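You operate a simulated robot arm through the tools that you are given. There is no shell and no other tool. Be economical: measure what you need, move in short steps, check, and stop when the job is done.

Carry out the task below with a simulated two-armed robot. There is one attempt and no reset: what you move stays moved.

TASK
Wipe the oil out of the orange tray, load the orange pulley and carry it to the steel cabinet.
Fine: wipe first with the beige rag beside the red cylinder, rag back; both hands on the tray. What is to be rubbed or washed off counts as gone when no trace of it is left.

The check looks at the end state, three seconds after you hand in, the way a careful person would. Anything else that was tipped, shoved, dropped, spilled or broken makes it a failure.

THE ROBOT
Two 7-joint arms with two-finger parallel grippers on one trunk, on a base that drives. Base frame: it is fixed to the floor where the robot stands at the start and does not move with it; the origin is under the middle of the robot, x ahead of it, y to its left, z up. Readings come in m, degrees, newtons and seconds.
The left shoulder is at the start at [0.07, 0.133, 1.226], the right one opposite. With the tool pointing down near the work surface each hand reaches from about 0.1 to 0.64 m from the robot's upright axis, wherever it stands, measured 20 degrees to its own side. Places, roughly: inside of the orange tray [0.3, -0.4, 0.9]; top of the steel cabinet [0.4, -0.8, 0.8]. Payload 1.57 kg a hand.
Tool frame (each hand has its own): the origin (TCP) lies between the finger pads and is the grasp point; the fingertips stand 0.03 m ahead of it; z points along the fingers, y is the line along which they close. Largest opening 0.08 m; finger width 0.017, thickness 0.012; the body of the gripper, 0.04 by 0.082 m, starts 0.08 m behind the TCP.
Orientation is that of the tool frame in the base frame, as a unit quaternion [w, x, y, z]. With the fingers straight down and closing along the base's y, the tool's x points along the base's -x, its y along +y and its z along -z.

THE INTERFACE
- The arms move only by the tool apply_moves. It takes "left_increments", "right_increments" or both (then of equal length, played together; a hand with none holds still); each is a list of rows, each a list of 3 entries, a list of its own where there are three numbers: the shift along the base's x, y, z in m, then the turn, a rotation vector about the base's x, y, z in degrees, then the finger opening in m, from 0 to 0.08. In form: [[[x, y, z], [ax, ay, az], hand], ...]. A call has 1 to 12 rows; each row is the pose to reach, as a shift and turn from the pose commanded when the call began. Rows are played at 5 a second. More than 0.05 m and 8.6 degrees between two rows, or a gripper value outside its range, and nothing of the call is played. Where a pose cannot be reached the arm comes as near as it can. A force on the tool above 40 N (or 10 N above the force at the start of the call, whichever is more), or a blocked arm, ends the call early, and 0.2 s more pass. Each finger travels about 0.153 m/s and halts on what it meets, pressing with about 41 N; the grip force reading is that of the motor and also rises with nothing between the fingers. The clock runs only during rows and for 0.2 s after the last one: add rows that repeat a pose to give the fingers time. It gives the time, the measured TCP pose, the force on the tool (base axes), the opening and the grip force at its end, in the units of the frame above (readings bear some noise), with the torque about the TCP (base axes, N m) and any sound that the robot's microphone picked up.
- Cameras (640 x 400 px; columns grow to the right, rows downward): "scene" is now at [0.1232, -0.0216, 1.4348]; the picture's right is [-0.27, -0.96, 0.00], its down [-0.73, 0.20, -0.65] and it looks along [0.63, -0.17, -0.76] (base axes); focal length 214 px, centre (320, 200). "left" rides on the left gripper at [0.072, 0.006, -0.122] in its tool frame; the picture's right is [-0.09, 1.00, 0.00], its down [-0.84, -0.08, -0.54] and it looks along [-0.54, -0.05, 0.84] (tool axes); focal length 238 px, centre (320, 200). "right" rides on the right gripper at [0.072, -0.007, -0.122] in its tool frame; the picture's right is [0.09, 1.00, 0.00], its down [-0.84, 0.08, -0.54] and it looks along [-0.54, 0.05, 0.84] (tool axes); focal length 238 px, centre (320, 200). There is no depth. A picture from a camera that has moved, and an enlarged one, comes with that camera's place and axes in the base frame and with its lens.
- capture(camera): a new picture of that camera. It takes no simulated time.
- move_column(by): slides the trunk up (or, below 0, down) by that many m; the arms and the scene camera ride with it, the base frame stays. It gives what a move gives, with no picture.
- base_move(legs): drives the robot by 1 to 6 legs, each [ahead, left, turn to the left] in m, m and degrees, along the robot's own axes; the way and the turn of a leg run together, so that a leg with both is an arc; at most 1.5 m and 180 degrees a leg. The arms and the cameras ride along, it lands a little off, and it stops where it bumps. It gives what a move gives.
- aim_head(pan, tilt): turns the head with the scene camera to pan (to the left, within 86 degrees either way) and tilt (down, from -29 to 69), counted from straight ahead of the robot. It gives what a move gives.
- close_up(camera, box): a new picture of the part [left, top, right, bottom] of that camera's present view, enlarged. It takes no simulated time.
- hand_in(): hands the job in; it is judged then, once.

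Work in short steps. Places have to be worked out from the pictures, the camera data and where the tool is seen: move nearer, look again, correct. Check each grasp and each placing, and mend what went wrong. You have 120 turns and 108 pictures in all, those below and enlarged ones among them. Open the grippers and draw the arms clear of the work before you hand the job in, unless the task says otherwise; then end with one line.

The tools are called after ">>>" by a JSON object that holds its "fn" and its "kwargs". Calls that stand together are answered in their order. apply_moves: Moves the arms, as the interface text tells. Its arguments: {"type":"object","properties":{"left_increments":{"type":"array","items":{"type":"array"}},"right_increments":{"type":"array","items":{"type":"array"}}},"required":[]} The other tools are called the same way: move_column (by) slides the trunk up or down; base_move (legs) drives the base; aim_head (pan, tilt) turns the head that bears the scene camera; capture (camera) takes a picture; close_up (camera, box) takes an enlarged picture of a part of a camera's view; hand_in () hands the job in.

At the start:

```text
clock: 0.0
left_tcp_pos: [0.3858, -0.0534, 1.1585]
left_tool_rot: [0.0, 0.001, 1.0, -0.002]
left_contact_force: [0.2, 0.2, 0.1]
left_ft_torque: [-0.01, 0.03, -0.01]
left_grip_width: 0.0799
left_finger_force: 0.1
right_tcp_pos: [0.3781, -0.4126, 1.1192]
right_tool_rot: [0.001, 0.0, 1.0, 0.001]
right_contact_force: [0.5, -0.2, 0.8]
right_ft_torque: [0.02, -0.01, 0.0]
right_grip_width: 0.08
right_finger_force: 0.1
trunk travel left (down, up): [-0.8, 0.14]
robot x, y, heading: [0.0016, 0.0005, 0.0]
head pan, tilt: [-15.5, 49.4]
```

scene: 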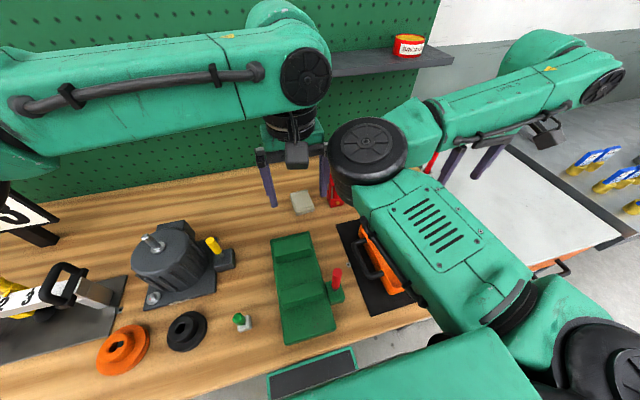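
right: 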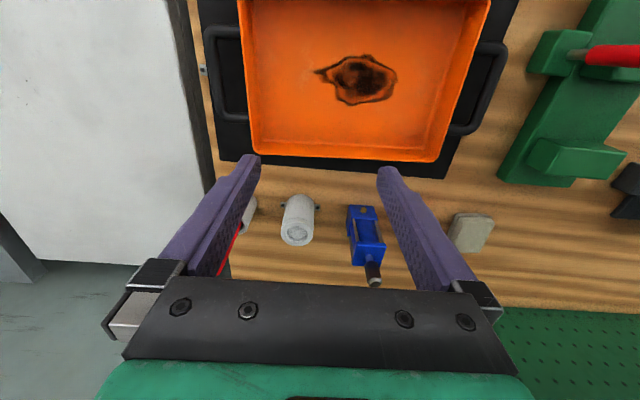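
left: 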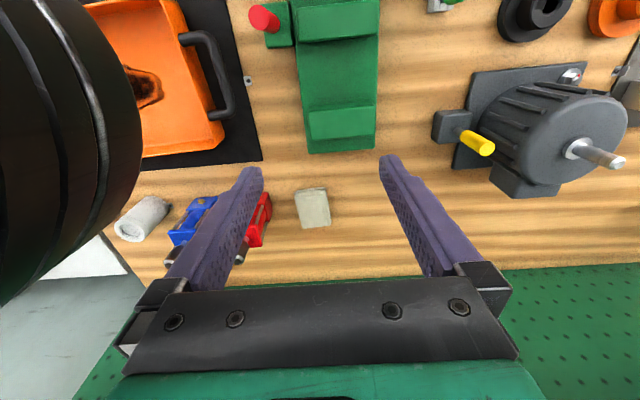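

I'll take close looks at the rag candidates, the tray, and the wider surroundings.

>>> {"fn": "close_up", "kwargs": {"camera": "left", "box": [100, 150, 420, 350]}}

>>> {"fn": "close_up", "kwargs": {"camera": "right", "box": [190, 0, 510, 200]}}

>>> {"fn": "close_up", "kwargs": {"camera": "scene", "box": [80, 200, 400, 400]}}

>>> {"fn": "aim_head", "kwargs": {"pan": -60, "tilt": 45}}

>>> {"fn": "capture", "kwargs": {"camera": "scene"}}

```text
2.00 times, centred on (260, 250) of left
camera zoom: at [0.3147, -0.0466, 1.2815], right [0.09, 1.0, 0.0], down [0.84, -0.08, 0.54], along [0.54, -0.05, -0.84], focal length 477 px, centre (440, 100)
```

zoom: 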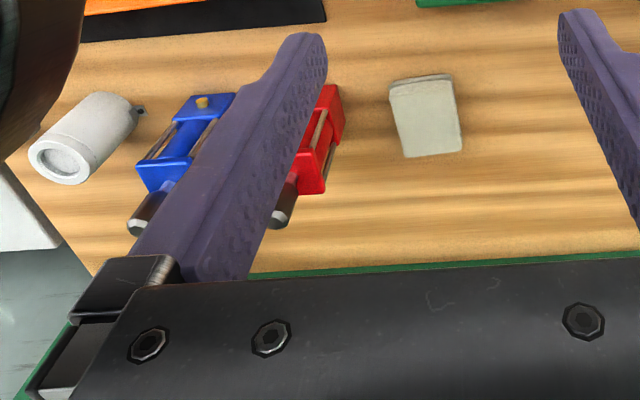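

```text
2.00 times, centred on (350, 100) of right
camera zoom: at [0.3049, -0.4183, 1.2421], right [-0.09, 1.0, 0.0], down [0.84, 0.08, 0.54], along [0.54, 0.05, -0.84], focal length 477 px, centre (260, 400)
```

zoom: 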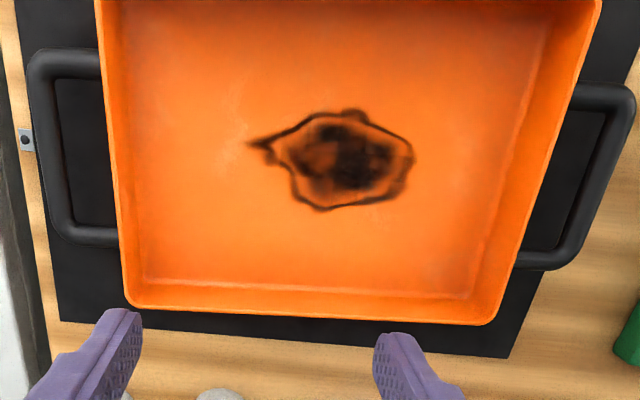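

```text
2.00 times, centred on (240, 300) of scene
camera zoom: at [0.1232, -0.0216, 1.4348], right [-0.27, -0.96, 0.0], down [-0.73, 0.2, -0.65], along [0.63, -0.17, -0.76], focal length 429 px, centre (480, 0)
```

zoom: 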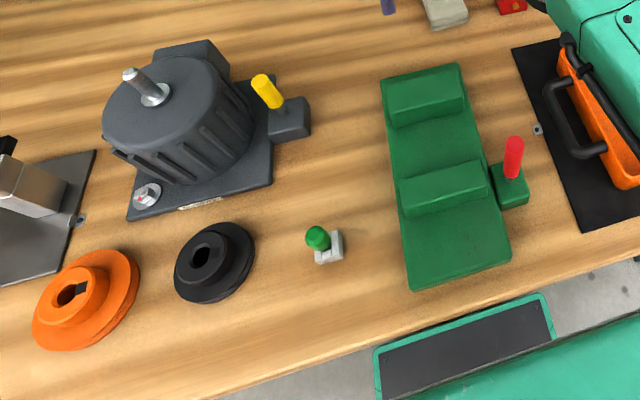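

```text
clock: 1.1
left_tcp_pos: [0.3846, -0.0536, 1.1595]
left_tool_rot: [0.0, -0.001, 1.0, -0.001]
left_contact_force: [0.1, -0.4, 0.1]
left_ft_torque: [0.0, -0.01, -0.04]
left_grip_width: 0.0797
left_finger_force: 0.1
right_tcp_pos: [0.3785, -0.4124, 1.1194]
right_tool_rot: [0.0, 0.0, 1.0, 0.0]
right_contact_force: [-0.2, 0.3, -0.6]
right_ft_torque: [0.0, -0.01, -0.03]
right_grip_width: 0.0801
right_finger_force: 0.0
trunk travel left (down, up): [-0.8, 0.14]
robot x, y, heading: [-0.0007, -0.0047, 0.3]
head pan, tilt: [-60.0, 45.0]
```

```text
101 pictures are left
camera scene: at [0.0892, -0.0713, 1.4409], right [-0.87, -0.5, 0.0], down [-0.35, 0.61, -0.71], along [0.35, -0.61, -0.71], focal length 214 px, centre (320, 200)
```

scene: 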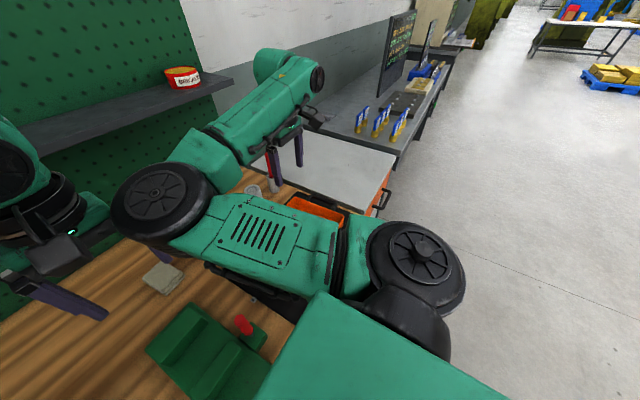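

The beige folded rag is at about (0.59, -0.09), just left of the red cylinder. The oil spot is at about (0.33, -0.37), and the orange pulley is at about (0.29, 0.37). I'll move the left arm aside to the left and bring the right hand over the rag, keeping both high.

>>> {"fn": "apply_moves", "kwargs": {"left_increments": [[[-0.01, 0.045, 0], [0, 0, 0], 0.08], [[-0.02, 0.09, 0], [0, 0, 0], 0.08], [[-0.03, 0.135, 0], [0, 0, 0], 0.08], [[-0.04, 0.18, 0], [0, 0, 0], 0.08], [[-0.05, 0.225, 0], [0, 0, 0], 0.08], [[-0.06, 0.27, 0], [0, 0, 0], 0.08], [[-0.07, 0.31, 0], [0, 0, 0], 0.08], [[-0.08, 0.34, 0], [0, 0, 0], 0.08], [[-0.08, 0.36, 0], [0, 0, 0], 0.08]], "right_increments": [[[0, 0, 0], [0, 0, 0], 0.08], [[0, 0, 0], [0, 0, 0], 0.08], [[0.02, 0.04, 0], [0, 0, 0], 0.08], [[0.04, 0.08, 0], [0, 0, 0], 0.08], [[0.06, 0.12, 0], [0, 0, 0], 0.08], [[0.08, 0.16, 0], [0, 0, 0], 0.08], [[0.1, 0.2, 0], [0, 0, 0], 0.08], [[0.12, 0.24, 0], [0, 0, 0], 0.08], [[0.14, 0.28, 0], [0, 0, 0], 0.08]]}}

>>> {"fn": "capture", "kwargs": {"camera": "right"}}

>>> {"fn": "capture", "kwargs": {"camera": "left"}}

>>> {"fn": "capture", "kwargs": {"camera": "scene"}}

```text
clock: 3.1
left_tcp_pos: [0.3066, 0.3098, 1.1592]
left_tool_rot: [-0.001, 0.0, 1.0, -0.002]
left_contact_force: [0.6, 0.2, -0.2]
left_ft_torque: [-0.03, 0.03, -0.01]
left_grip_width: 0.0801
left_finger_force: 0.1
right_tcp_pos: [0.5846, -0.1343, 1.1216]
right_tool_rot: [-0.001, 0.0, 1.0, -0.001]
right_contact_force: [0.3, 0.0, 0.2]
right_ft_torque: [-0.01, 0.01, 0.0]
right_grip_width: 0.0801
right_finger_force: 0.2
right hand out of reach, approached as far as the arm can: row 3, 4, 5, 6, 7, 8, 9
trunk travel left (down, up): [-0.8, 0.14]
robot x, y, heading: [0.002, 0.0021, -0.0]
head pan, tilt: [-60.0, 45.0]
```

```text
100 pictures are left
camera right: at [0.5108, -0.1406, 1.2448], right [-0.09, 1.0, 0.0], down [0.84, 0.08, 0.54], along [0.54, 0.05, -0.84], focal length 238 px, centre (320, 200)
```

right: 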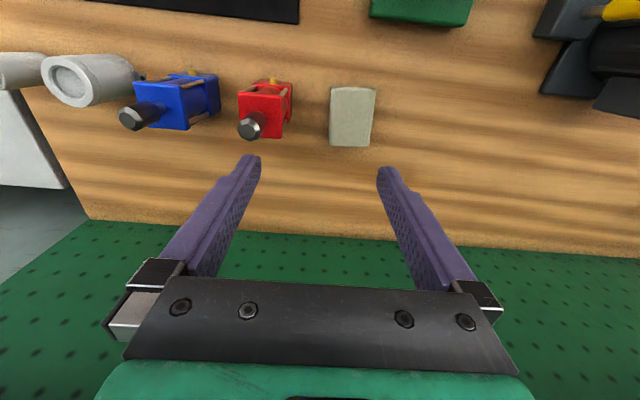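

```text
99 pictures are left
camera left: at [0.2349, 0.3166, 1.2803], right [0.09, 1.0, 0.0], down [0.84, -0.08, 0.54], along [0.54, -0.05, -0.84], focal length 238 px, centre (320, 200)
```

left: 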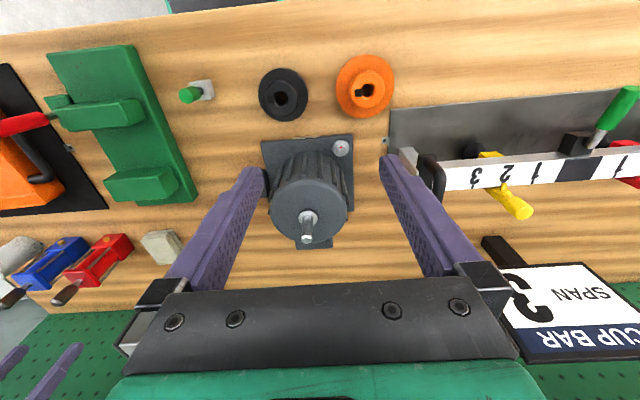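

```text
98 pictures are left
camera scene: at [0.0895, -0.0688, 1.4411], right [-0.87, -0.5, 0.0], down [-0.35, 0.61, -0.71], along [0.35, -0.61, -0.71], focal length 214 px, centre (320, 200)
```

scene: 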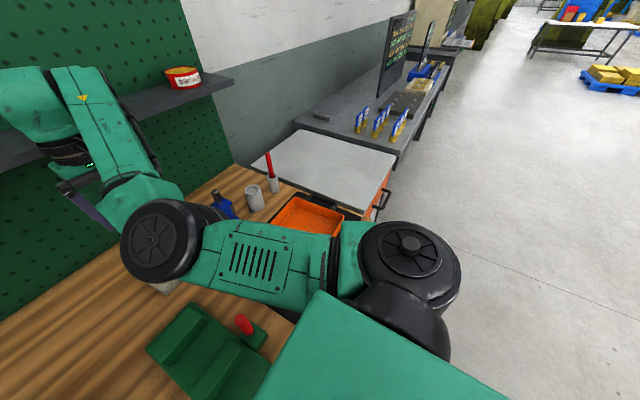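

The rag is confirmed at about (0.594, -0.084). The right hand reported a reach problem and ended farther ahead than I commanded. I'll test with a small move down and left.

>>> {"fn": "apply_moves", "kwargs": {"right_increments": [[[0.0, 0.02, -0.04], [0, 0, 0], 0.08], [[0.0, 0.04, -0.08], [0, 0, 0], 0.08], [[0.0, 0.05, -0.12], [0, 0, 0], 0.08]]}}

>>> {"fn": "capture", "kwargs": {"camera": "right"}}

```text
clock: 3.9
left_tcp_pos: [0.305, 0.3072, 1.1588]
left_tool_rot: [0.0, -0.001, 1.0, -0.001]
left_contact_force: [-1.2, 0.8, 0.5]
left_ft_torque: [-0.01, -0.02, 0.04]
left_grip_width: 0.0801
left_finger_force: 0.1
right_tcp_pos: [0.5837, -0.0865, 1.0036]
right_tool_rot: [0.0, 0.001, 1.0, -0.001]
right_contact_force: [0.1, -0.3, 0.7]
right_ft_torque: [-0.02, 0.01, 0.04]
right_grip_width: 0.0799
right_finger_force: 0.0
trunk travel left (down, up): [-0.8, 0.14]
robot x, y, heading: [-0.001, -0.0027, 0.1]
head pan, tilt: [-60.0, 45.0]
```

```text
97 pictures are left
camera right: at [0.5108, -0.0922, 1.1256], right [-0.09, 1.0, 0.0], down [0.84, 0.08, 0.54], along [0.54, 0.05, -0.84], focal length 238 px, centre (320, 200)
```

right: 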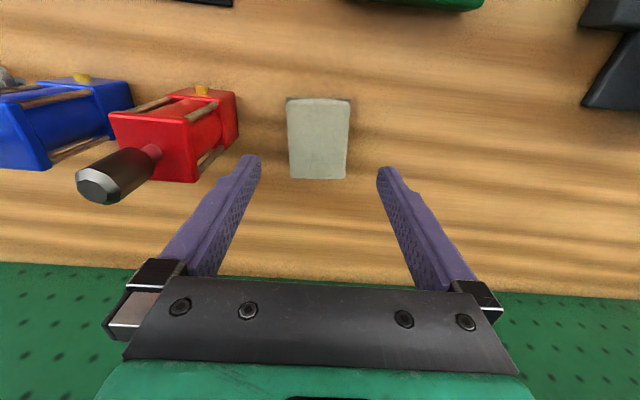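

The rag is about 0.065 wide, centred at (0.595, -0.0845), and yawed about 5°. I'll turn to match it and lower until the fingertips are just above the table to look.

>>> {"fn": "apply_moves", "kwargs": {"right_increments": [[[0.004, 0.001, -0.03], [0, 0, 3], 0.08], [[0.008, 0.002, -0.06], [0, 0, 5], 0.08], [[0.01, 0.002, -0.09], [0, 0, 5], 0.08], [[0.01, 0.002, -0.09], [0, 0, 5], 0.08]]}}

>>> {"fn": "capture", "kwargs": {"camera": "right"}}

>>> {"fn": "close_up", "kwargs": {"camera": "left", "box": [0, 200, 240, 350]}}

```text
clock: 4.9
left_tcp_pos: [0.3061, 0.3066, 1.1599]
left_tool_rot: [0.002, 0.0, 1.0, -0.001]
left_contact_force: [0.2, 0.9, -0.4]
left_ft_torque: [0.0, 0.01, 0.0]
left_grip_width: 0.0796
left_finger_force: 0.1
right_tcp_pos: [0.5938, -0.0835, 0.9124]
right_tool_rot: [0.001, -0.043, 0.999, 0.001]
right_contact_force: [0.3, 0.0, -0.3]
right_ft_torque: [-0.02, -0.04, 0.03]
right_grip_width: 0.08
right_finger_force: 0.2
trunk travel left (down, up): [-0.8, 0.14]
robot x, y, heading: [-0.0042, 0.0039, 0.0]
head pan, tilt: [-60.0, 45.0]
```

```text
96 pictures are left
camera right: at [0.521, -0.0953, 1.0349], right [-0.18, 0.98, 0.0], down [0.83, 0.15, 0.54], along [0.53, 0.1, -0.84], focal length 238 px, centre (320, 200)
```

right: 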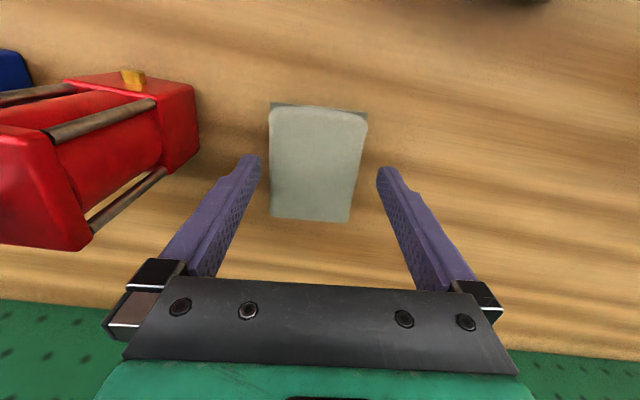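

```text
2.67 times, centred on (120, 275) of left
camera zoom: at [0.2345, 0.3144, 1.2809], right [0.09, 1.0, 0.0], down [0.84, -0.08, 0.54], along [0.54, -0.05, -0.84], focal length 636 px, centre (853, 0)
```

zoom: 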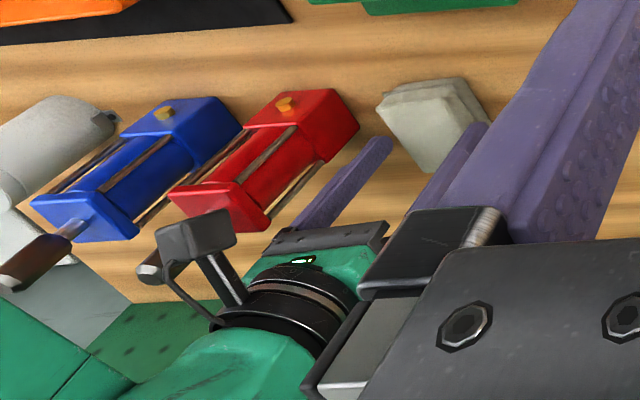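

The tool is aligned with the rag, which is a folded pad of several layers. I'll lower about 0.02 so the fingertips sit about 1 cm above the table, leaving the rag's underside sticking out, and then close.

>>> {"fn": "apply_moves", "kwargs": {"right_increments": [[[-0.003, -0.0025, -0.01], [0, 0, 0], 0.08], [[-0.003, -0.0025, -0.021], [0, 0, 0], 0.08], [[-0.003, -0.0025, -0.021], [0, 0, 0], 0.065], [[-0.003, -0.0025, -0.021], [0, 0, 0], 0.05], [[-0.003, -0.0025, -0.021], [0, 0, 0], 0.04], [[-0.003, -0.0025, -0.021], [0, 0, 0], 0.04]]}}

>>> {"fn": "capture", "kwargs": {"camera": "right"}}

>>> {"fn": "close_up", "kwargs": {"camera": "left", "box": [0, 200, 240, 350]}}

```text
clock: 6.3
left_tcp_pos: [0.3067, 0.3069, 1.1597]
left_tool_rot: [0.001, -0.001, 1.0, -0.001]
left_contact_force: [0.6, 0.2, -0.2]
left_ft_torque: [0.02, 0.0, 0.01]
left_grip_width: 0.0798
left_finger_force: 0.0
right_tcp_pos: [0.5902, -0.0849, 0.8922]
right_tool_rot: [0.0, -0.044, 0.999, 0.0]
right_contact_force: [0.8, 0.2, -0.8]
right_ft_torque: [-0.01, -0.01, 0.03]
right_grip_width: 0.0634
right_finger_force: 41.5
trunk travel left (down, up): [-0.8, 0.14]
robot x, y, heading: [-0.0015, -0.0002, 0.1]
head pan, tilt: [-60.0, 45.0]
```

```text
94 pictures are left
camera right: at [0.5181, -0.0985, 1.0142], right [-0.18, 0.98, 0.0], down [0.83, 0.15, 0.54], along [0.53, 0.1, -0.84], focal length 238 px, centre (320, 200)
```

right: 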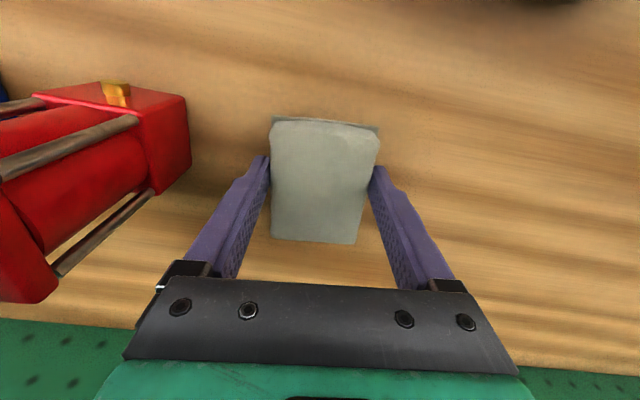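

```text
2.67 times, centred on (120, 275) of left
camera zoom: at [0.2347, 0.3142, 1.2809], right [0.09, 1.0, 0.0], down [0.84, -0.08, 0.54], along [0.54, -0.05, -0.84], focal length 636 px, centre (853, 0)
```

zoom: 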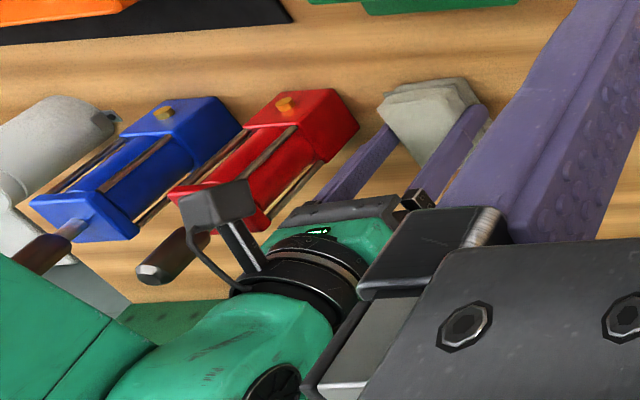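

The rag is gripped at 0.063 m. I'll remember its rest pose: TCP (0.590, -0.085, 0.892), yaw 5°. Now I'll lift and check that it came along.

>>> {"fn": "apply_moves", "kwargs": {"right_increments": [[[0, 0, 0.04], [0, 0, 0], 0.04], [[0, 0, 0.08], [0, 0, 0], 0.04], [[0, 0, 0.12], [0, 0, 0], 0.04], [[-0.03, -0.03, 0.13], [0, 0, -2], 0.04], [[-0.06, -0.06, 0.13], [0, 0, -5], 0.04], [[-0.09, -0.1, 0.13], [0, 0, -5], 0.04], [[-0.12, -0.14, 0.13], [0, 0, -5], 0.04]]}}

>>> {"fn": "capture", "kwargs": {"camera": "right"}}

>>> {"fn": "capture", "kwargs": {"camera": "left"}}

```text
clock: 7.9
left_tcp_pos: [0.3022, 0.3032, 1.162]
left_tool_rot: [0.003, -0.001, 1.0, 0.001]
left_contact_force: [0.3, -0.3, -0.1]
left_ft_torque: [0.06, 0.01, 0.04]
left_grip_width: 0.0801
left_finger_force: 0.1
right_tcp_pos: [0.5077, -0.2553, 0.9969]
right_tool_rot: [0.004, 0.002, 1.0, -0.001]
right_contact_force: [1.0, -9.0, 22.7]
right_ft_torque: [-0.62, -1.25, -0.46]
right_grip_width: 0.0641
right_finger_force: 41.3
right hand out of reach, approached as far as the arm can: row 5, 6, 7
trunk travel left (down, up): [-0.8, 0.14]
robot x, y, heading: [0.0001, -0.0012, -0.2]
head pan, tilt: [-60.0, 45.0]
```

```text
92 pictures are left
camera right: at [0.4336, -0.2614, 1.1176], right [-0.09, 1.0, 0.0], down [0.83, 0.07, 0.55], along [0.55, 0.05, -0.84], focal length 238 px, centre (320, 200)
```

right: 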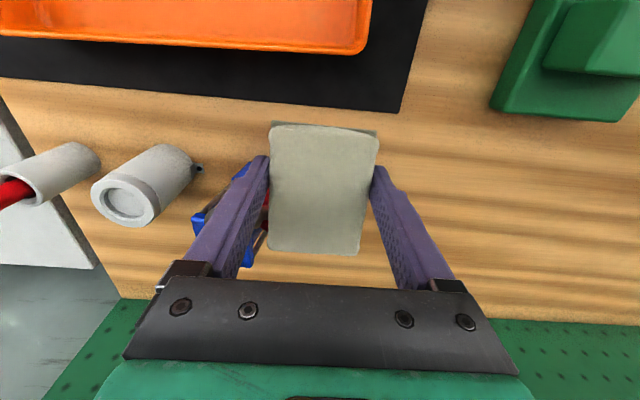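

```text
91 pictures are left
camera left: at [0.2298, 0.3094, 1.2833], right [0.09, 1.0, 0.0], down [0.83, -0.08, 0.55], along [0.54, -0.05, -0.84], focal length 238 px, centre (320, 200)
```

left: 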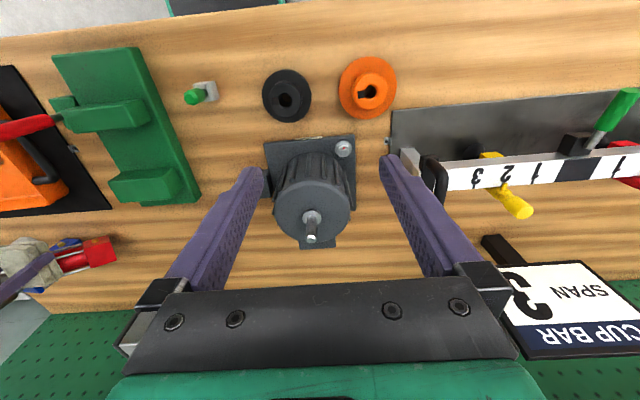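

The force reads 22 N and the pose is off target, which could be a transient or a contact. I'll hold still briefly to see.

>>> {"fn": "apply_moves", "kwargs": {"right_increments": [[[0, 0, 0], [0, 0, 0], 0.04], [[0, 0, 0], [0, 0, 0], 0.04]]}}

>>> {"fn": "close_up", "kwargs": {"camera": "left", "box": [0, 200, 240, 350]}}

>>> {"fn": "capture", "kwargs": {"camera": "scene"}}

```text
clock: 8.5
left_tcp_pos: [0.3056, 0.3058, 1.1606]
left_tool_rot: [0.001, -0.001, 1.0, 0.0]
left_contact_force: [-0.2, -0.3, 0.6]
left_ft_torque: [0.03, -0.02, -0.02]
left_grip_width: 0.0797
left_finger_force: 0.0
right_tcp_pos: [0.5112, -0.2499, 0.993]
right_tool_rot: [-0.001, -0.001, 1.0, 0.001]
right_contact_force: [-0.5, 0.2, -0.6]
right_ft_torque: [-0.02, -0.02, -0.01]
right_grip_width: 0.0641
right_finger_force: 40.7
trunk travel left (down, up): [-0.8, 0.14]
robot x, y, heading: [0.0009, -0.0003, 0.1]
head pan, tilt: [-60.0, 45.0]
```

```text
2.67 times, centred on (120, 275) of left
camera zoom: at [0.2333, 0.3129, 1.2814], right [0.09, 1.0, 0.0], down [0.84, -0.08, 0.54], along [0.54, -0.05, -0.84], focal length 636 px, centre (853, 0)
```

zoom: 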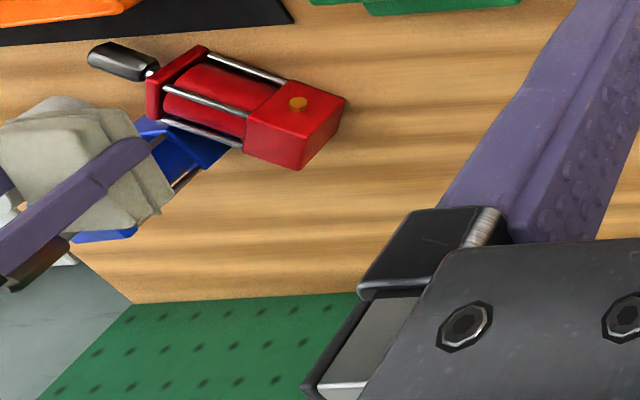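

```text
89 pictures are left
camera scene: at [0.0877, -0.0728, 1.4408], right [-0.87, -0.5, 0.0], down [-0.35, 0.61, -0.71], along [0.35, -0.61, -0.71], focal length 214 px, centre (320, 200)
```

scene: 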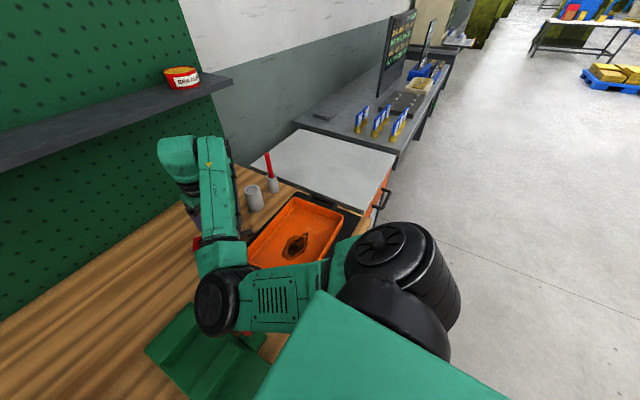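

The hand swept through an odd path and knocked the red cylinder round, so I'll have to restore it later. I'll use small checked steps from here. First, a small rise and retreat towards the tray.

>>> {"fn": "apply_moves", "kwargs": {"right_increments": [[[0, 0, 0.015], [0, 0, 0], 0.04], [[0, 0, 0.03], [0, 0, 0], 0.04]]}}

>>> {"fn": "capture", "kwargs": {"camera": "right"}}

```text
clock: 9.1
left_tcp_pos: [0.3065, 0.307, 1.159]
left_tool_rot: [0.0, 0.0, 1.0, 0.0]
left_contact_force: [0.1, 0.0, -0.1]
left_ft_torque: [0.04, 0.04, -0.01]
left_grip_width: 0.08
left_finger_force: 0.0
right_tcp_pos: [0.5223, -0.2549, 1.0187]
right_tool_rot: [0.0, 0.0, 1.0, 0.0]
right_contact_force: [0.3, -0.6, -0.1]
right_ft_torque: [-0.02, -0.01, 0.0]
right_grip_width: 0.0638
right_finger_force: 41.7
right hand out of reach, approached as far as the arm can: row 1, 2
trunk travel left (down, up): [-0.8, 0.14]
robot x, y, heading: [0.0005, 0.0017, -0.2]
head pan, tilt: [-60.0, 45.0]
```

```text
88 pictures are left
camera right: at [0.4489, -0.2616, 1.1408], right [-0.09, 1.0, 0.0], down [0.84, 0.08, 0.54], along [0.54, 0.05, -0.84], focal length 238 px, centre (320, 200)
```

right: 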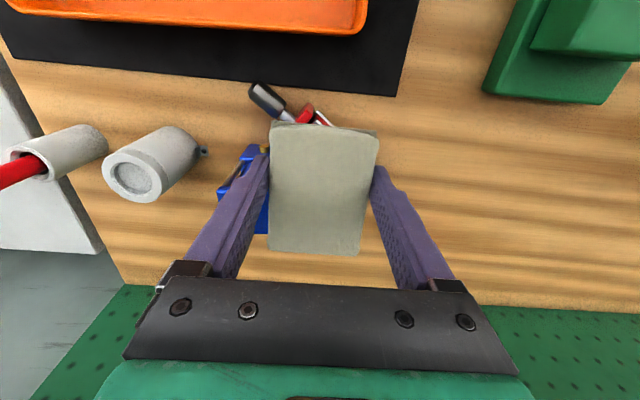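

In this arm posture, raising the hand pushes it forward because of a joint limit. I'll raise the trunk instead for clearance, then travel to the tray with the hand lower relative to the shoulder.

>>> {"fn": "move_column", "kwargs": {"by": 0.1}}

>>> {"fn": "apply_moves", "kwargs": {"right_increments": [[[-0.02, -0.015, -0.03], [0, 0, 0], 0.04], [[-0.045, -0.03, -0.05], [0, 0, 0], 0.04], [[-0.08, -0.05, -0.06], [0, 0, 0], 0.04]]}}

>>> {"fn": "capture", "kwargs": {"camera": "right"}}

```text
clock: 10.4
left_tcp_pos: [0.3058, 0.3075, 1.2596]
left_tool_rot: [0.0, 0.0, 1.0, -0.001]
left_contact_force: [-0.6, 0.5, 0.2]
left_ft_torque: [0.0, 0.0, 0.01]
left_grip_width: 0.0802
left_finger_force: 0.1
right_tcp_pos: [0.5232, -0.2552, 1.1187]
right_tool_rot: [0.001, 0.0, 1.0, 0.0]
right_contact_force: [0.6, -0.2, -0.5]
right_ft_torque: [0.0, 0.04, 0.01]
right_grip_width: 0.0637
right_finger_force: 41.0
trunk travel left (down, up): [-0.9, 0.04]
robot x, y, heading: [0.0023, 0.0015, 0.1]
head pan, tilt: [-60.0, 45.0]
```

```text
clock: 11.2
left_tcp_pos: [0.3053, 0.3074, 1.2598]
left_tool_rot: [0.001, 0.0, 1.0, 0.0]
left_contact_force: [-0.2, -0.9, -0.8]
left_ft_torque: [0.03, -0.01, -0.01]
left_grip_width: 0.0802
left_finger_force: 0.2
right_tcp_pos: [0.4465, -0.318, 1.0646]
right_tool_rot: [0.008, 0.008, 1.0, -0.007]
right_contact_force: [-0.9, -0.2, -1.0]
right_ft_torque: [0.03, -0.04, 0.0]
right_grip_width: 0.0638
right_finger_force: 41.0
trunk travel left (down, up): [-0.9, 0.04]
robot x, y, heading: [-0.0005, -0.001, -0.1]
head pan, tilt: [-60.0, 45.0]
```

```text
87 pictures are left
camera right: at [0.3703, -0.3203, 1.1862], right [-0.08, 1.0, -0.02], down [0.83, 0.07, 0.56], along [0.55, 0.03, -0.83], focal length 238 px, centre (320, 200)
```

right: 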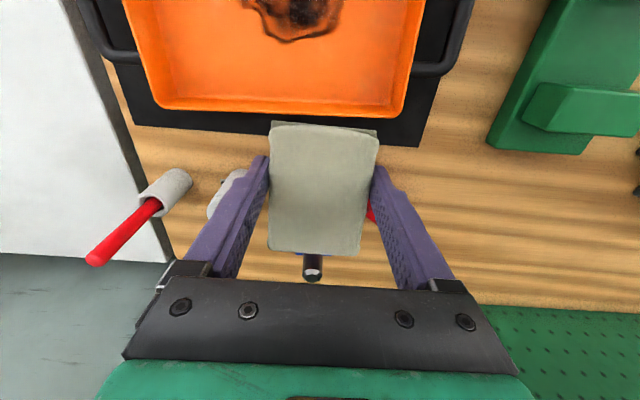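

The motion tracks well now. I'll continue to above the oil spot.

>>> {"fn": "apply_moves", "kwargs": {"right_increments": [[[-0.04, -0.02, -0.02], [0, 0, 0], 0.04], [[-0.08, -0.04, -0.04], [0, 0, 0], 0.04], [[-0.11, -0.05, -0.06], [0, 0, 0], 0.04]]}}

>>> {"fn": "capture", "kwargs": {"camera": "right"}}

>>> {"fn": "capture", "kwargs": {"camera": "scene"}}

>>> {"fn": "capture", "kwargs": {"camera": "left"}}

```text
clock: 12.2
left_tcp_pos: [0.3061, 0.3076, 1.2591]
left_tool_rot: [0.0, -0.001, 1.0, -0.001]
left_contact_force: [-0.3, -0.2, 0.6]
left_ft_torque: [-0.03, -0.01, 0.03]
left_grip_width: 0.0799
left_finger_force: 0.0
right_tcp_pos: [0.3365, -0.3966, 1.0235]
right_tool_rot: [0.017, 0.023, 0.999, -0.046]
right_contact_force: [-0.2, -0.1, -0.9]
right_ft_torque: [-0.02, 0.03, 0.02]
right_grip_width: 0.0637
right_finger_force: 41.3
trunk travel left (down, up): [-0.9, 0.04]
robot x, y, heading: [0.0005, -0.0012, -0.2]
head pan, tilt: [-60.0, 45.0]
stopped in row 3 (right hand): the arm was blocked; the commanded pose is now the measured one
```

```text
86 pictures are left
camera right: at [0.2584, -0.3876, 1.1432], right [-0.05, 0.99, -0.09], down [0.82, 0.09, 0.56], along [0.57, -0.05, -0.82], focal length 238 px, centre (320, 200)
```

right: 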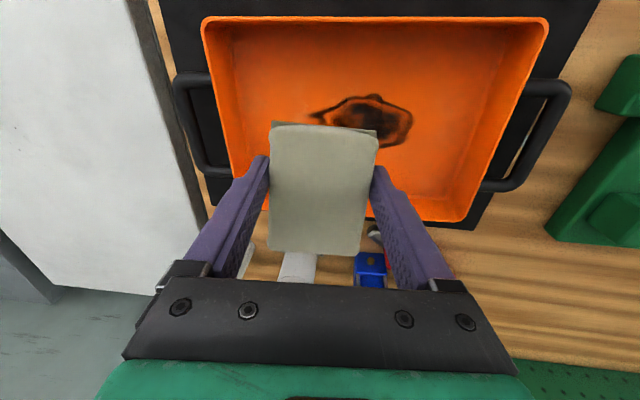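

```text
85 pictures are left
camera scene: at [0.0898, -0.071, 1.5409], right [-0.87, -0.5, 0.0], down [-0.35, 0.61, -0.71], along [0.35, -0.61, -0.71], focal length 214 px, centre (320, 200)
```

scene: 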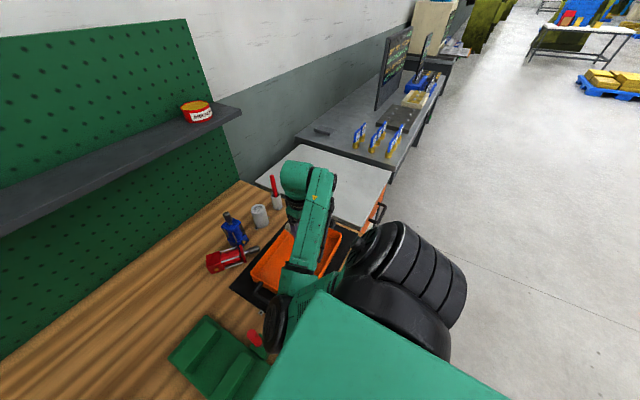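

```text
84 pictures are left
camera left: at [0.2352, 0.3143, 1.3807], right [0.09, 1.0, 0.0], down [0.84, -0.08, 0.54], along [0.54, -0.05, -0.84], focal length 238 px, centre (320, 200)
```

left: 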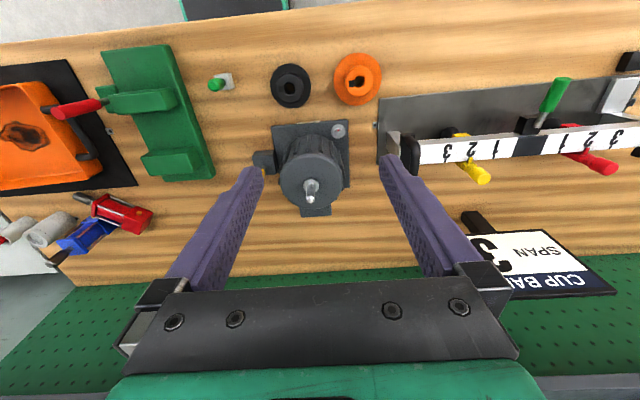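

The arm stopped as blocked, probably near a posture limit, and the tool is tilted about 6°. The oil spans x 0.305–0.375 and y -0.42 to -0.307. I'll correct the tilt and go back slightly left and down.

>>> {"fn": "apply_moves", "kwargs": {"right_increments": [[[0.005, 0.015, -0.01], [2.6, 1, 1.3], 0.04], [[0.005, 0.03, -0.02], [5.3, 1.9, 2.6], 0.04], [[0.003, 0.04, -0.03], [5.3, 1.9, 2.6], 0.04]]}}

>>> {"fn": "capture", "kwargs": {"camera": "scene"}}

```text
clock: 13.2
left_tcp_pos: [0.3055, 0.3074, 1.2602]
left_tool_rot: [0.001, -0.001, 1.0, -0.001]
left_contact_force: [-0.3, 0.0, 0.1]
left_ft_torque: [0.01, 0.0, -0.01]
left_grip_width: 0.0802
left_finger_force: 0.1
right_tcp_pos: [0.34, -0.3956, 1.0161]
right_tool_rot: [0.016, 0.021, 0.999, -0.042]
right_contact_force: [0.2, -0.2, 0.0]
right_ft_torque: [0.0, 0.01, 0.01]
right_grip_width: 0.0637
right_finger_force: 41.3
trunk travel left (down, up): [-0.9, 0.04]
robot x, y, heading: [-0.0009, 0.0008, 0.1]
head pan, tilt: [-60.0, 45.0]
stopped in row 3 (right hand): the arm was blocked; the commanded pose is now the measured one
```

```text
83 pictures are left
camera scene: at [0.0884, -0.0719, 1.541], right [-0.87, -0.5, 0.0], down [-0.35, 0.61, -0.71], along [0.35, -0.61, -0.71], focal length 214 px, centre (320, 200)
```

scene: 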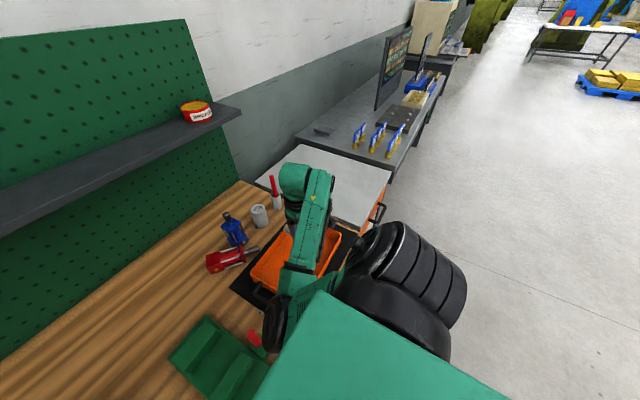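

It is blocked again. I'll look straight down with the head to see where the right elbow is.

>>> {"fn": "aim_head", "kwargs": {"pan": -25, "tilt": 65}}

>>> {"fn": "capture", "kwargs": {"camera": "scene"}}

```text
clock: 14.3
left_tcp_pos: [0.3067, 0.3076, 1.2591]
left_tool_rot: [-0.001, 0.0, 1.0, -0.001]
left_contact_force: [0.7, -0.2, 0.3]
left_ft_torque: [-0.04, 0.02, 0.0]
left_grip_width: 0.0801
left_finger_force: 0.0
right_tcp_pos: [0.3398, -0.3951, 1.0149]
right_tool_rot: [0.014, 0.021, 0.999, -0.042]
right_contact_force: [-0.1, -0.4, -0.5]
right_ft_torque: [0.02, 0.02, 0.01]
right_grip_width: 0.0639
right_finger_force: 40.9
trunk travel left (down, up): [-0.9, 0.04]
robot x, y, heading: [-0.0013, 0.0012, 0.2]
head pan, tilt: [-25.0, 65.0]
```

```text
82 pictures are left
camera scene: at [0.1034, -0.0267, 1.516], right [-0.42, -0.91, 0.0], down [-0.82, 0.38, -0.42], along [0.38, -0.18, -0.91], focal length 214 px, centre (320, 200)
```

scene: 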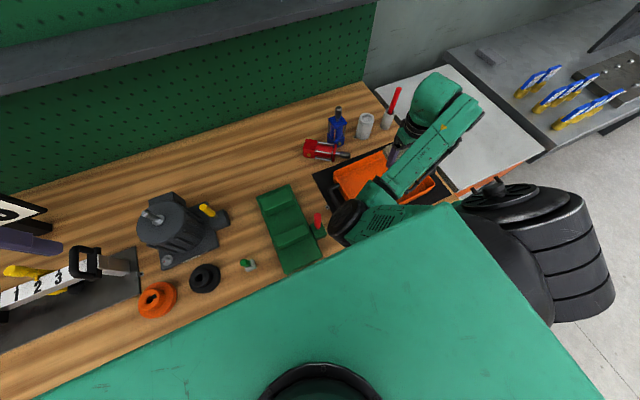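

The right upper arm is pinched against the torso. I'll extend the hand forward while fixing the tilt, then back the base up about 0.12 m so the tray sits further out in front of the arm.

>>> {"fn": "apply_moves", "kwargs": {"right_increments": [[[0.03, 0.01, 0.005], [2, 0, 1], 0.04], [[0.06, 0.02, 0.01], [4, 1, 2], 0.04], [[0.09, 0.03, 0.01], [4.8, 1.6, 2.4], 0.04], [[0.12, 0.03, 0.01], [4.8, 1.6, 2.4], 0.04]]}}

>>> {"fn": "base_move", "kwargs": {"legs": [[-0.12, 0, 0]]}}

>>> {"fn": "capture", "kwargs": {"camera": "right"}}

>>> {"fn": "capture", "kwargs": {"camera": "scene"}}

```text
clock: 15.3
left_tcp_pos: [0.3068, 0.3065, 1.2591]
left_tool_rot: [0.0, 0.0, 1.0, -0.001]
left_contact_force: [0.2, -0.1, 0.5]
left_ft_torque: [-0.02, 0.04, -0.01]
left_grip_width: 0.0801
left_finger_force: 0.1
right_tcp_pos: [0.4617, -0.3648, 1.0248]
right_tool_rot: [0.001, -0.001, 1.0, 0.002]
right_contact_force: [-0.1, -0.2, -0.6]
right_ft_torque: [0.05, 0.03, -0.01]
right_grip_width: 0.0639
right_finger_force: 41.6
trunk travel left (down, up): [-0.9, 0.04]
robot x, y, heading: [-0.0025, 0.0023, -0.1]
head pan, tilt: [-25.0, 65.0]
```

```text
clock: 16.5
left_tcp_pos: [0.1911, 0.3067, 1.2581]
left_tool_rot: [-0.001, 0.0, 1.0, -0.001]
left_contact_force: [0.1, -0.3, 0.3]
left_ft_torque: [0.02, 0.01, 0.02]
left_grip_width: 0.0798
left_finger_force: 0.1
right_tcp_pos: [0.3446, -0.3639, 1.0231]
right_tool_rot: [-0.002, -0.001, 1.0, 0.001]
right_contact_force: [0.5, -0.3, -0.8]
right_ft_torque: [0.0, 0.02, -0.02]
right_grip_width: 0.0641
right_finger_force: 41.2
trunk travel left (down, up): [-0.9, 0.04]
robot x, y, heading: [-0.1239, -0.0012, 0.0]
head pan, tilt: [-25.0, 65.0]
```

```text
81 pictures are left
camera right: at [0.2707, -0.371, 1.146], right [-0.09, 1.0, 0.0], down [0.84, 0.08, 0.54], along [0.54, 0.05, -0.84], focal length 238 px, centre (320, 200)
```

right: 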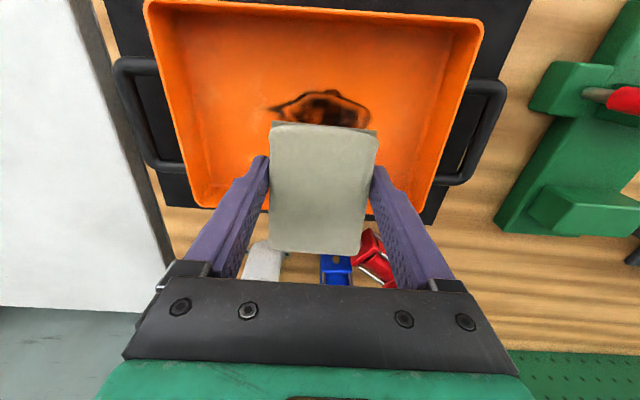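

```text
80 pictures are left
camera scene: at [-0.0116, -0.0268, 1.5156], right [-0.42, -0.91, 0.0], down [-0.82, 0.38, -0.42], along [0.38, -0.18, -0.91], focal length 214 px, centre (320, 200)
```

scene: 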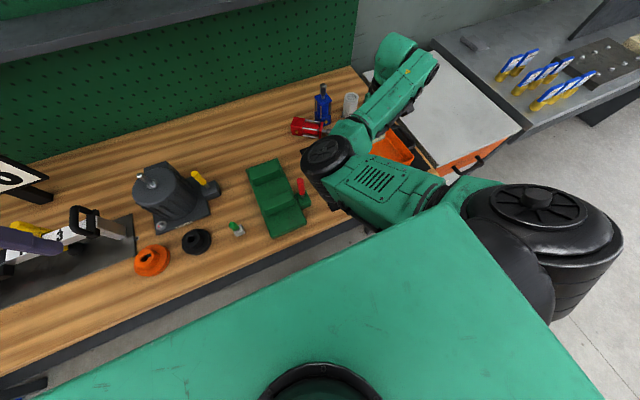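

The hand is now directly over the spot with a healthy posture. I'll lower to just above the tray floor.

>>> {"fn": "apply_moves", "kwargs": {"right_increments": [[[-0.01, 0, -0.04], [0, 0, 0], 0.04], [[-0.015, 0, -0.08], [0, 0, 0], 0.04], [[-0.015, 0, -0.105], [0, 0, 0], 0.04], [[-0.015, 0, -0.112], [0, 0, 0], 0.04]]}}

>>> {"fn": "capture", "kwargs": {"camera": "right"}}

```text
clock: 17.5
left_tcp_pos: [0.1866, 0.308, 1.259]
left_tool_rot: [0.001, -0.001, 1.0, -0.001]
left_contact_force: [0.8, 0.3, -0.1]
left_ft_torque: [-0.01, 0.01, -0.03]
left_grip_width: 0.08
left_finger_force: 0.0
right_tcp_pos: [0.3265, -0.3649, 0.9116]
right_tool_rot: [0.0, -0.001, 1.0, 0.002]
right_contact_force: [0.0, 1.4, -0.1]
right_ft_torque: [0.02, 0.03, 0.01]
right_grip_width: 0.0638
right_finger_force: 40.4
trunk travel left (down, up): [-0.9, 0.04]
robot x, y, heading: [-0.1182, -0.0033, 0.0]
head pan, tilt: [-25.0, 65.0]
```

```text
79 pictures are left
camera right: at [0.2537, -0.3713, 1.0353], right [-0.09, 1.0, 0.0], down [0.84, 0.08, 0.54], along [0.54, 0.05, -0.84], focal length 238 px, centre (320, 200)
```

right: 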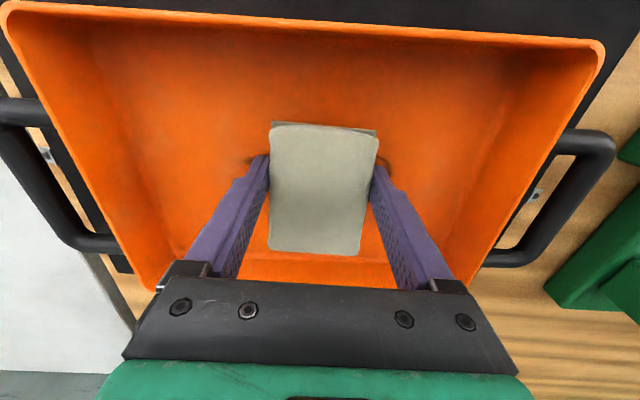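

Not in contact yet at z = 0.912. I'll step down in 2 mm rows to find the floor.

>>> {"fn": "apply_moves", "kwargs": {"right_increments": [[[0, 0, -0.003], [0, 0, 0], 0.04], [[0, 0, -0.006], [0, 0, 0], 0.04], [[0, 0, -0.008], [0, 0, 0], 0.04], [[0, 0, -0.01], [0, 0, 0], 0.04]]}}

```text
clock: 18.5
left_tcp_pos: [0.1867, 0.3065, 1.2588]
left_tool_rot: [0.001, 0.0, 1.0, -0.001]
left_contact_force: [0.5, 0.5, -0.6]
left_ft_torque: [-0.01, 0.0, 0.01]
left_grip_width: 0.08
left_finger_force: 0.0
right_tcp_pos: [0.3259, -0.3644, 0.9027]
right_tool_rot: [0.0, -0.002, 1.0, 0.002]
right_contact_force: [0.1, 0.0, 0.2]
right_ft_torque: [-0.03, -0.02, 0.02]
right_grip_width: 0.0639
right_finger_force: 41.1
trunk travel left (down, up): [-0.9, 0.04]
robot x, y, heading: [-0.1195, -0.0007, 0.3]
head pan, tilt: [-25.0, 65.0]
```

>>> {"fn": "apply_moves", "kwargs": {"right_increments": [[[0, 0, -0.002], [0, 0, 0], 0.04], [[0, 0, -0.004], [0, 0, 0], 0.04], [[0, 0, -0.006], [0, 0, 0], 0.04]]}}

```text
clock: 19.3
left_tcp_pos: [0.1831, 0.3089, 1.259]
left_tool_rot: [0.002, 0.0, 1.0, -0.002]
left_contact_force: [-0.1, -0.9, 0.0]
left_ft_torque: [0.01, -0.01, 0.0]
left_grip_width: 0.08
left_finger_force: 0.1
right_tcp_pos: [0.3262, -0.3642, 0.9012]
right_tool_rot: [0.004, -0.001, 1.0, 0.0]
right_contact_force: [3.3, -3.2, 25.2]
right_ft_torque: [0.14, 0.61, 0.07]
right_grip_width: 0.0636
right_finger_force: 41.7
trunk travel left (down, up): [-0.9, 0.04]
robot x, y, heading: [-0.1187, -0.0015, -0.0]
head pan, tilt: [-25.0, 65.0]
```

Contact is at z of about 0.901. I'll ease off to a light press and sweep back and forth across the spot in lanes.

>>> {"fn": "apply_moves", "kwargs": {"right_increments": [[[0, 0, 0.003], [0, 0, 0], 0.04], [[0, 0.03, 0.003], [0, 0, 0], 0.04], [[0, 0.055, 0.003], [0, 0, 0], 0.04], [[0, 0.03, 0.003], [0, 0, 0], 0.04], [[0, 0, 0.003], [0, 0, 0], 0.04], [[0, -0.03, 0.003], [0, 0, 0], 0.04], [[0, -0.06, 0.003], [0, 0, 0], 0.04], [[0.02, -0.06, 0.003], [0, 0, 0], 0.04], [[0.02, -0.03, 0.003], [0, 0, 0], 0.04], [[0.02, 0, 0.003], [0, 0, 0], 0.04], [[0.02, 0.03, 0.003], [0, 0, 0], 0.04], [[0.02, 0.055, 0.003], [0, 0, 0], 0.04]]}}

>>> {"fn": "capture", "kwargs": {"camera": "right"}}

```text
clock: 21.9
left_tcp_pos: [0.1867, 0.3067, 1.2611]
left_tool_rot: [0.0, 0.0, 1.0, 0.0]
left_contact_force: [0.0, -0.2, 0.1]
left_ft_torque: [-0.01, 0.02, 0.01]
left_grip_width: 0.0802
left_finger_force: 0.1
right_tcp_pos: [0.3483, -0.3167, 0.9036]
right_tool_rot: [0.006, 0.007, 1.0, -0.002]
right_contact_force: [-0.1, -0.1, -0.2]
right_ft_torque: [-0.01, 0.03, -0.01]
right_grip_width: 0.064
right_finger_force: 41.3
trunk travel left (down, up): [-0.9, 0.04]
robot x, y, heading: [-0.1211, -0.0007, -0.1]
head pan, tilt: [-25.0, 65.0]
```

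```text
78 pictures are left
camera right: at [0.2738, -0.3221, 1.0262], right [-0.08, 1.0, 0.0], down [0.83, 0.07, 0.55], along [0.55, 0.04, -0.83], focal length 238 px, centre (320, 200)
```

right: 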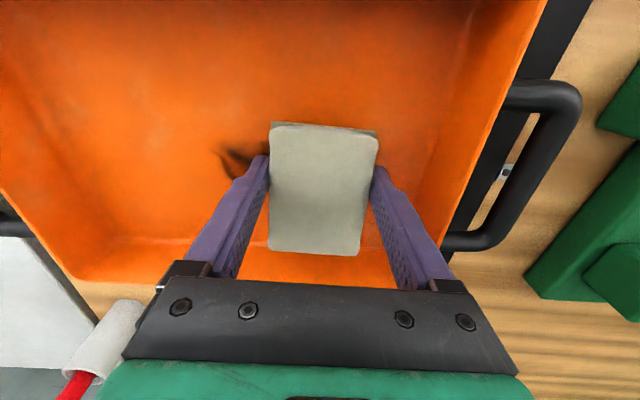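

The force dropped to zero at z = 0.9036, so it wasn't pressing at the end. I'll press a little lower and keep sweeping.

>>> {"fn": "apply_moves", "kwargs": {"right_increments": [[[0, 0, -0.0045], [0, 0, 0], 0.04], [[0, -0.03, -0.0045], [0, 0, 0], 0.04], [[0, -0.06, -0.0045], [0, 0, 0], 0.04], [[0, -0.09, -0.0045], [0, 0, 0], 0.04], [[0, -0.115, -0.0045], [0, 0, 0], 0.04], [[-0.02, -0.115, -0.0045], [0, 0, 0], 0.04], [[-0.02, -0.08, -0.0045], [0, 0, 0], 0.04], [[-0.02, -0.05, -0.0045], [0, 0, 0], 0.04], [[-0.02, -0.02, -0.0045], [0, 0, 0], 0.04], [[-0.02, 0.01, -0.0045], [0, 0, 0], 0.04]]}}

>>> {"fn": "capture", "kwargs": {"camera": "right"}}

```text
clock: 24.1
left_tcp_pos: [0.1829, 0.3075, 1.2598]
left_tool_rot: [0.002, 0.0, 1.0, -0.001]
left_contact_force: [0.5, -0.3, -0.8]
left_ft_torque: [-0.01, -0.01, 0.01]
left_grip_width: 0.0801
left_finger_force: 0.1
right_tcp_pos: [0.3258, -0.2997, 0.897]
right_tool_rot: [0.003, -0.004, 1.0, -0.001]
right_contact_force: [3.5, -6.7, 17.2]
right_ft_torque: [-0.5, 0.37, 0.26]
right_grip_width: 0.0638
right_finger_force: 41.0
trunk travel left (down, up): [-0.9, 0.04]
robot x, y, heading: [-0.1193, -0.0029, -0.1]
head pan, tilt: [-25.0, 65.0]
```

```text
77 pictures are left
camera right: at [0.2515, -0.3051, 1.0199], right [-0.1, 1.0, 0.0], down [0.83, 0.08, 0.55], along [0.54, 0.05, -0.84], focal length 238 px, centre (320, 200)
```

right: 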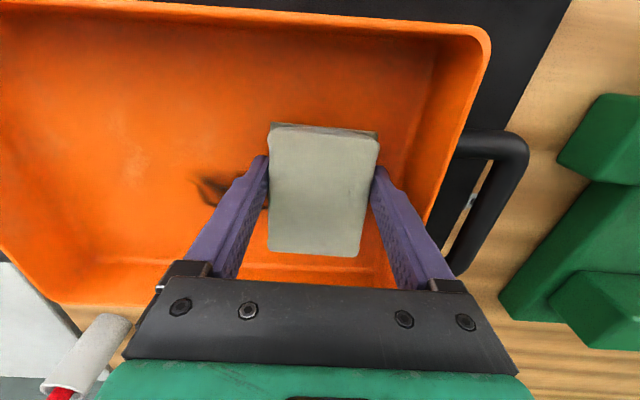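

There is 17 N of pressure now and some trace remains around (0.35, -0.38 to -0.34). I'll sweep again, centred on x = 0.345–0.37.

>>> {"fn": "apply_moves", "kwargs": {"right_increments": [[[0.02, 0, 0.001], [0, 0, 0], 0.04], [[0.02, -0.03, 0.001], [0, 0, 0], 0.04], [[0.02, -0.06, 0.001], [0, 0, 0], 0.04], [[0.02, -0.09, 0.001], [0, 0, 0], 0.04], [[0.02, -0.12, 0.001], [0, 0, 0], 0.04], [[0.04, -0.12, 0.001], [0, 0, 0], 0.04], [[0.04, -0.09, 0.001], [0, 0, 0], 0.04], [[0.04, -0.06, 0.001], [0, 0, 0], 0.04], [[0.04, -0.03, 0.001], [0, 0, 0], 0.04], [[0.04, 0, 0.001], [0, 0, 0], 0.04]]}}

>>> {"fn": "capture", "kwargs": {"camera": "right"}}

```text
clock: 26.3
left_tcp_pos: [0.1846, 0.3086, 1.2596]
left_tool_rot: [0.002, 0.001, 1.0, -0.001]
left_contact_force: [0.0, 0.0, 0.1]
left_ft_torque: [-0.03, -0.03, -0.03]
left_grip_width: 0.0799
left_finger_force: 0.1
right_tcp_pos: [0.3639, -0.2984, 0.898]
right_tool_rot: [0.001, -0.002, 1.0, 0.001]
right_contact_force: [-1.6, -5.4, 12.3]
right_ft_torque: [-0.29, 0.39, 0.16]
right_grip_width: 0.0639
right_finger_force: 40.9
trunk travel left (down, up): [-0.9, 0.04]
robot x, y, heading: [-0.118, 0.0002, -0.0]
head pan, tilt: [-25.0, 65.0]
```

```text
76 pictures are left
camera right: at [0.2904, -0.3048, 1.0198], right [-0.09, 1.0, 0.0], down [0.84, 0.08, 0.54], along [0.54, 0.05, -0.84], focal length 238 px, centre (320, 200)
```

right: 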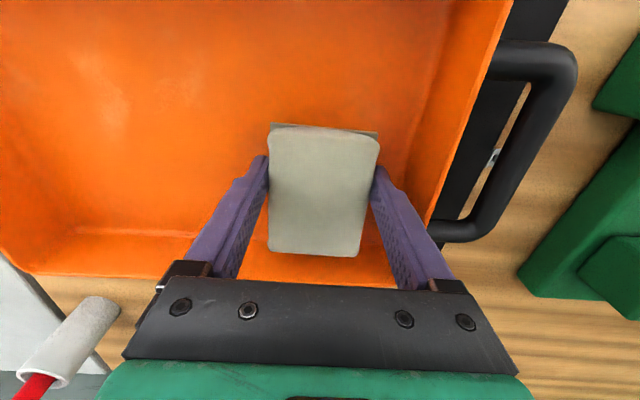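

It looks clean. I'll lift the rag out and inspect the whole tray floor.

>>> {"fn": "apply_moves", "kwargs": {"right_increments": [[[0, 0, 0.04], [0, 0, 0], 0.04], [[0, -0.02, 0.08], [0, 0, 0], 0.04], [[0.01, -0.04, 0.12], [0, 0, 0], 0.04], [[0.04, -0.05, 0.13], [0, 0, 0], 0.04], [[0.07, -0.06, 0.13], [0, 0, 0], 0.04]]}}

>>> {"fn": "capture", "kwargs": {"camera": "right"}}

>>> {"fn": "close_up", "kwargs": {"camera": "right", "box": [120, 0, 440, 200]}}

```text
clock: 27.5
left_tcp_pos: [0.1872, 0.3066, 1.2585]
left_tool_rot: [0.0, 0.001, 1.0, 0.0]
left_contact_force: [0.2, -0.1, -0.8]
left_ft_torque: [-0.01, 0.02, -0.02]
left_grip_width: 0.0802
left_finger_force: 0.0
right_tcp_pos: [0.4369, -0.3621, 1.0249]
right_tool_rot: [-0.001, -0.001, 1.0, 0.002]
right_contact_force: [0.5, -0.7, -1.1]
right_ft_torque: [0.02, 0.01, 0.02]
right_grip_width: 0.064
right_finger_force: 40.9
trunk travel left (down, up): [-0.9, 0.04]
robot x, y, heading: [-0.116, -0.0004, 0.0]
head pan, tilt: [-25.0, 65.0]
```

```text
75 pictures are left
camera right: at [0.3634, -0.3681, 1.1476], right [-0.09, 1.0, 0.0], down [0.84, 0.08, 0.54], along [0.54, 0.05, -0.84], focal length 238 px, centre (320, 200)
```

right: 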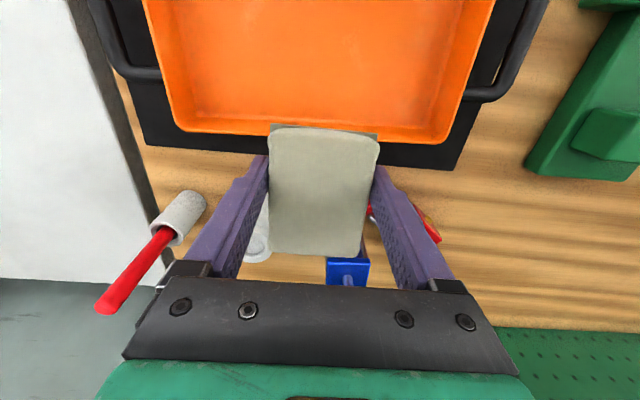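

```text
2.00 times, centred on (280, 100) of right
camera zoom: at [0.3634, -0.3681, 1.1476], right [-0.09, 1.0, 0.0], down [0.84, 0.08, 0.54], along [0.54, 0.05, -0.84], focal length 477 px, centre (400, 400)
```

zoom: 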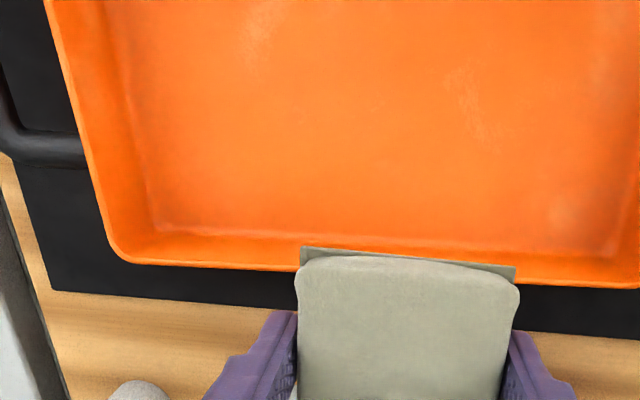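

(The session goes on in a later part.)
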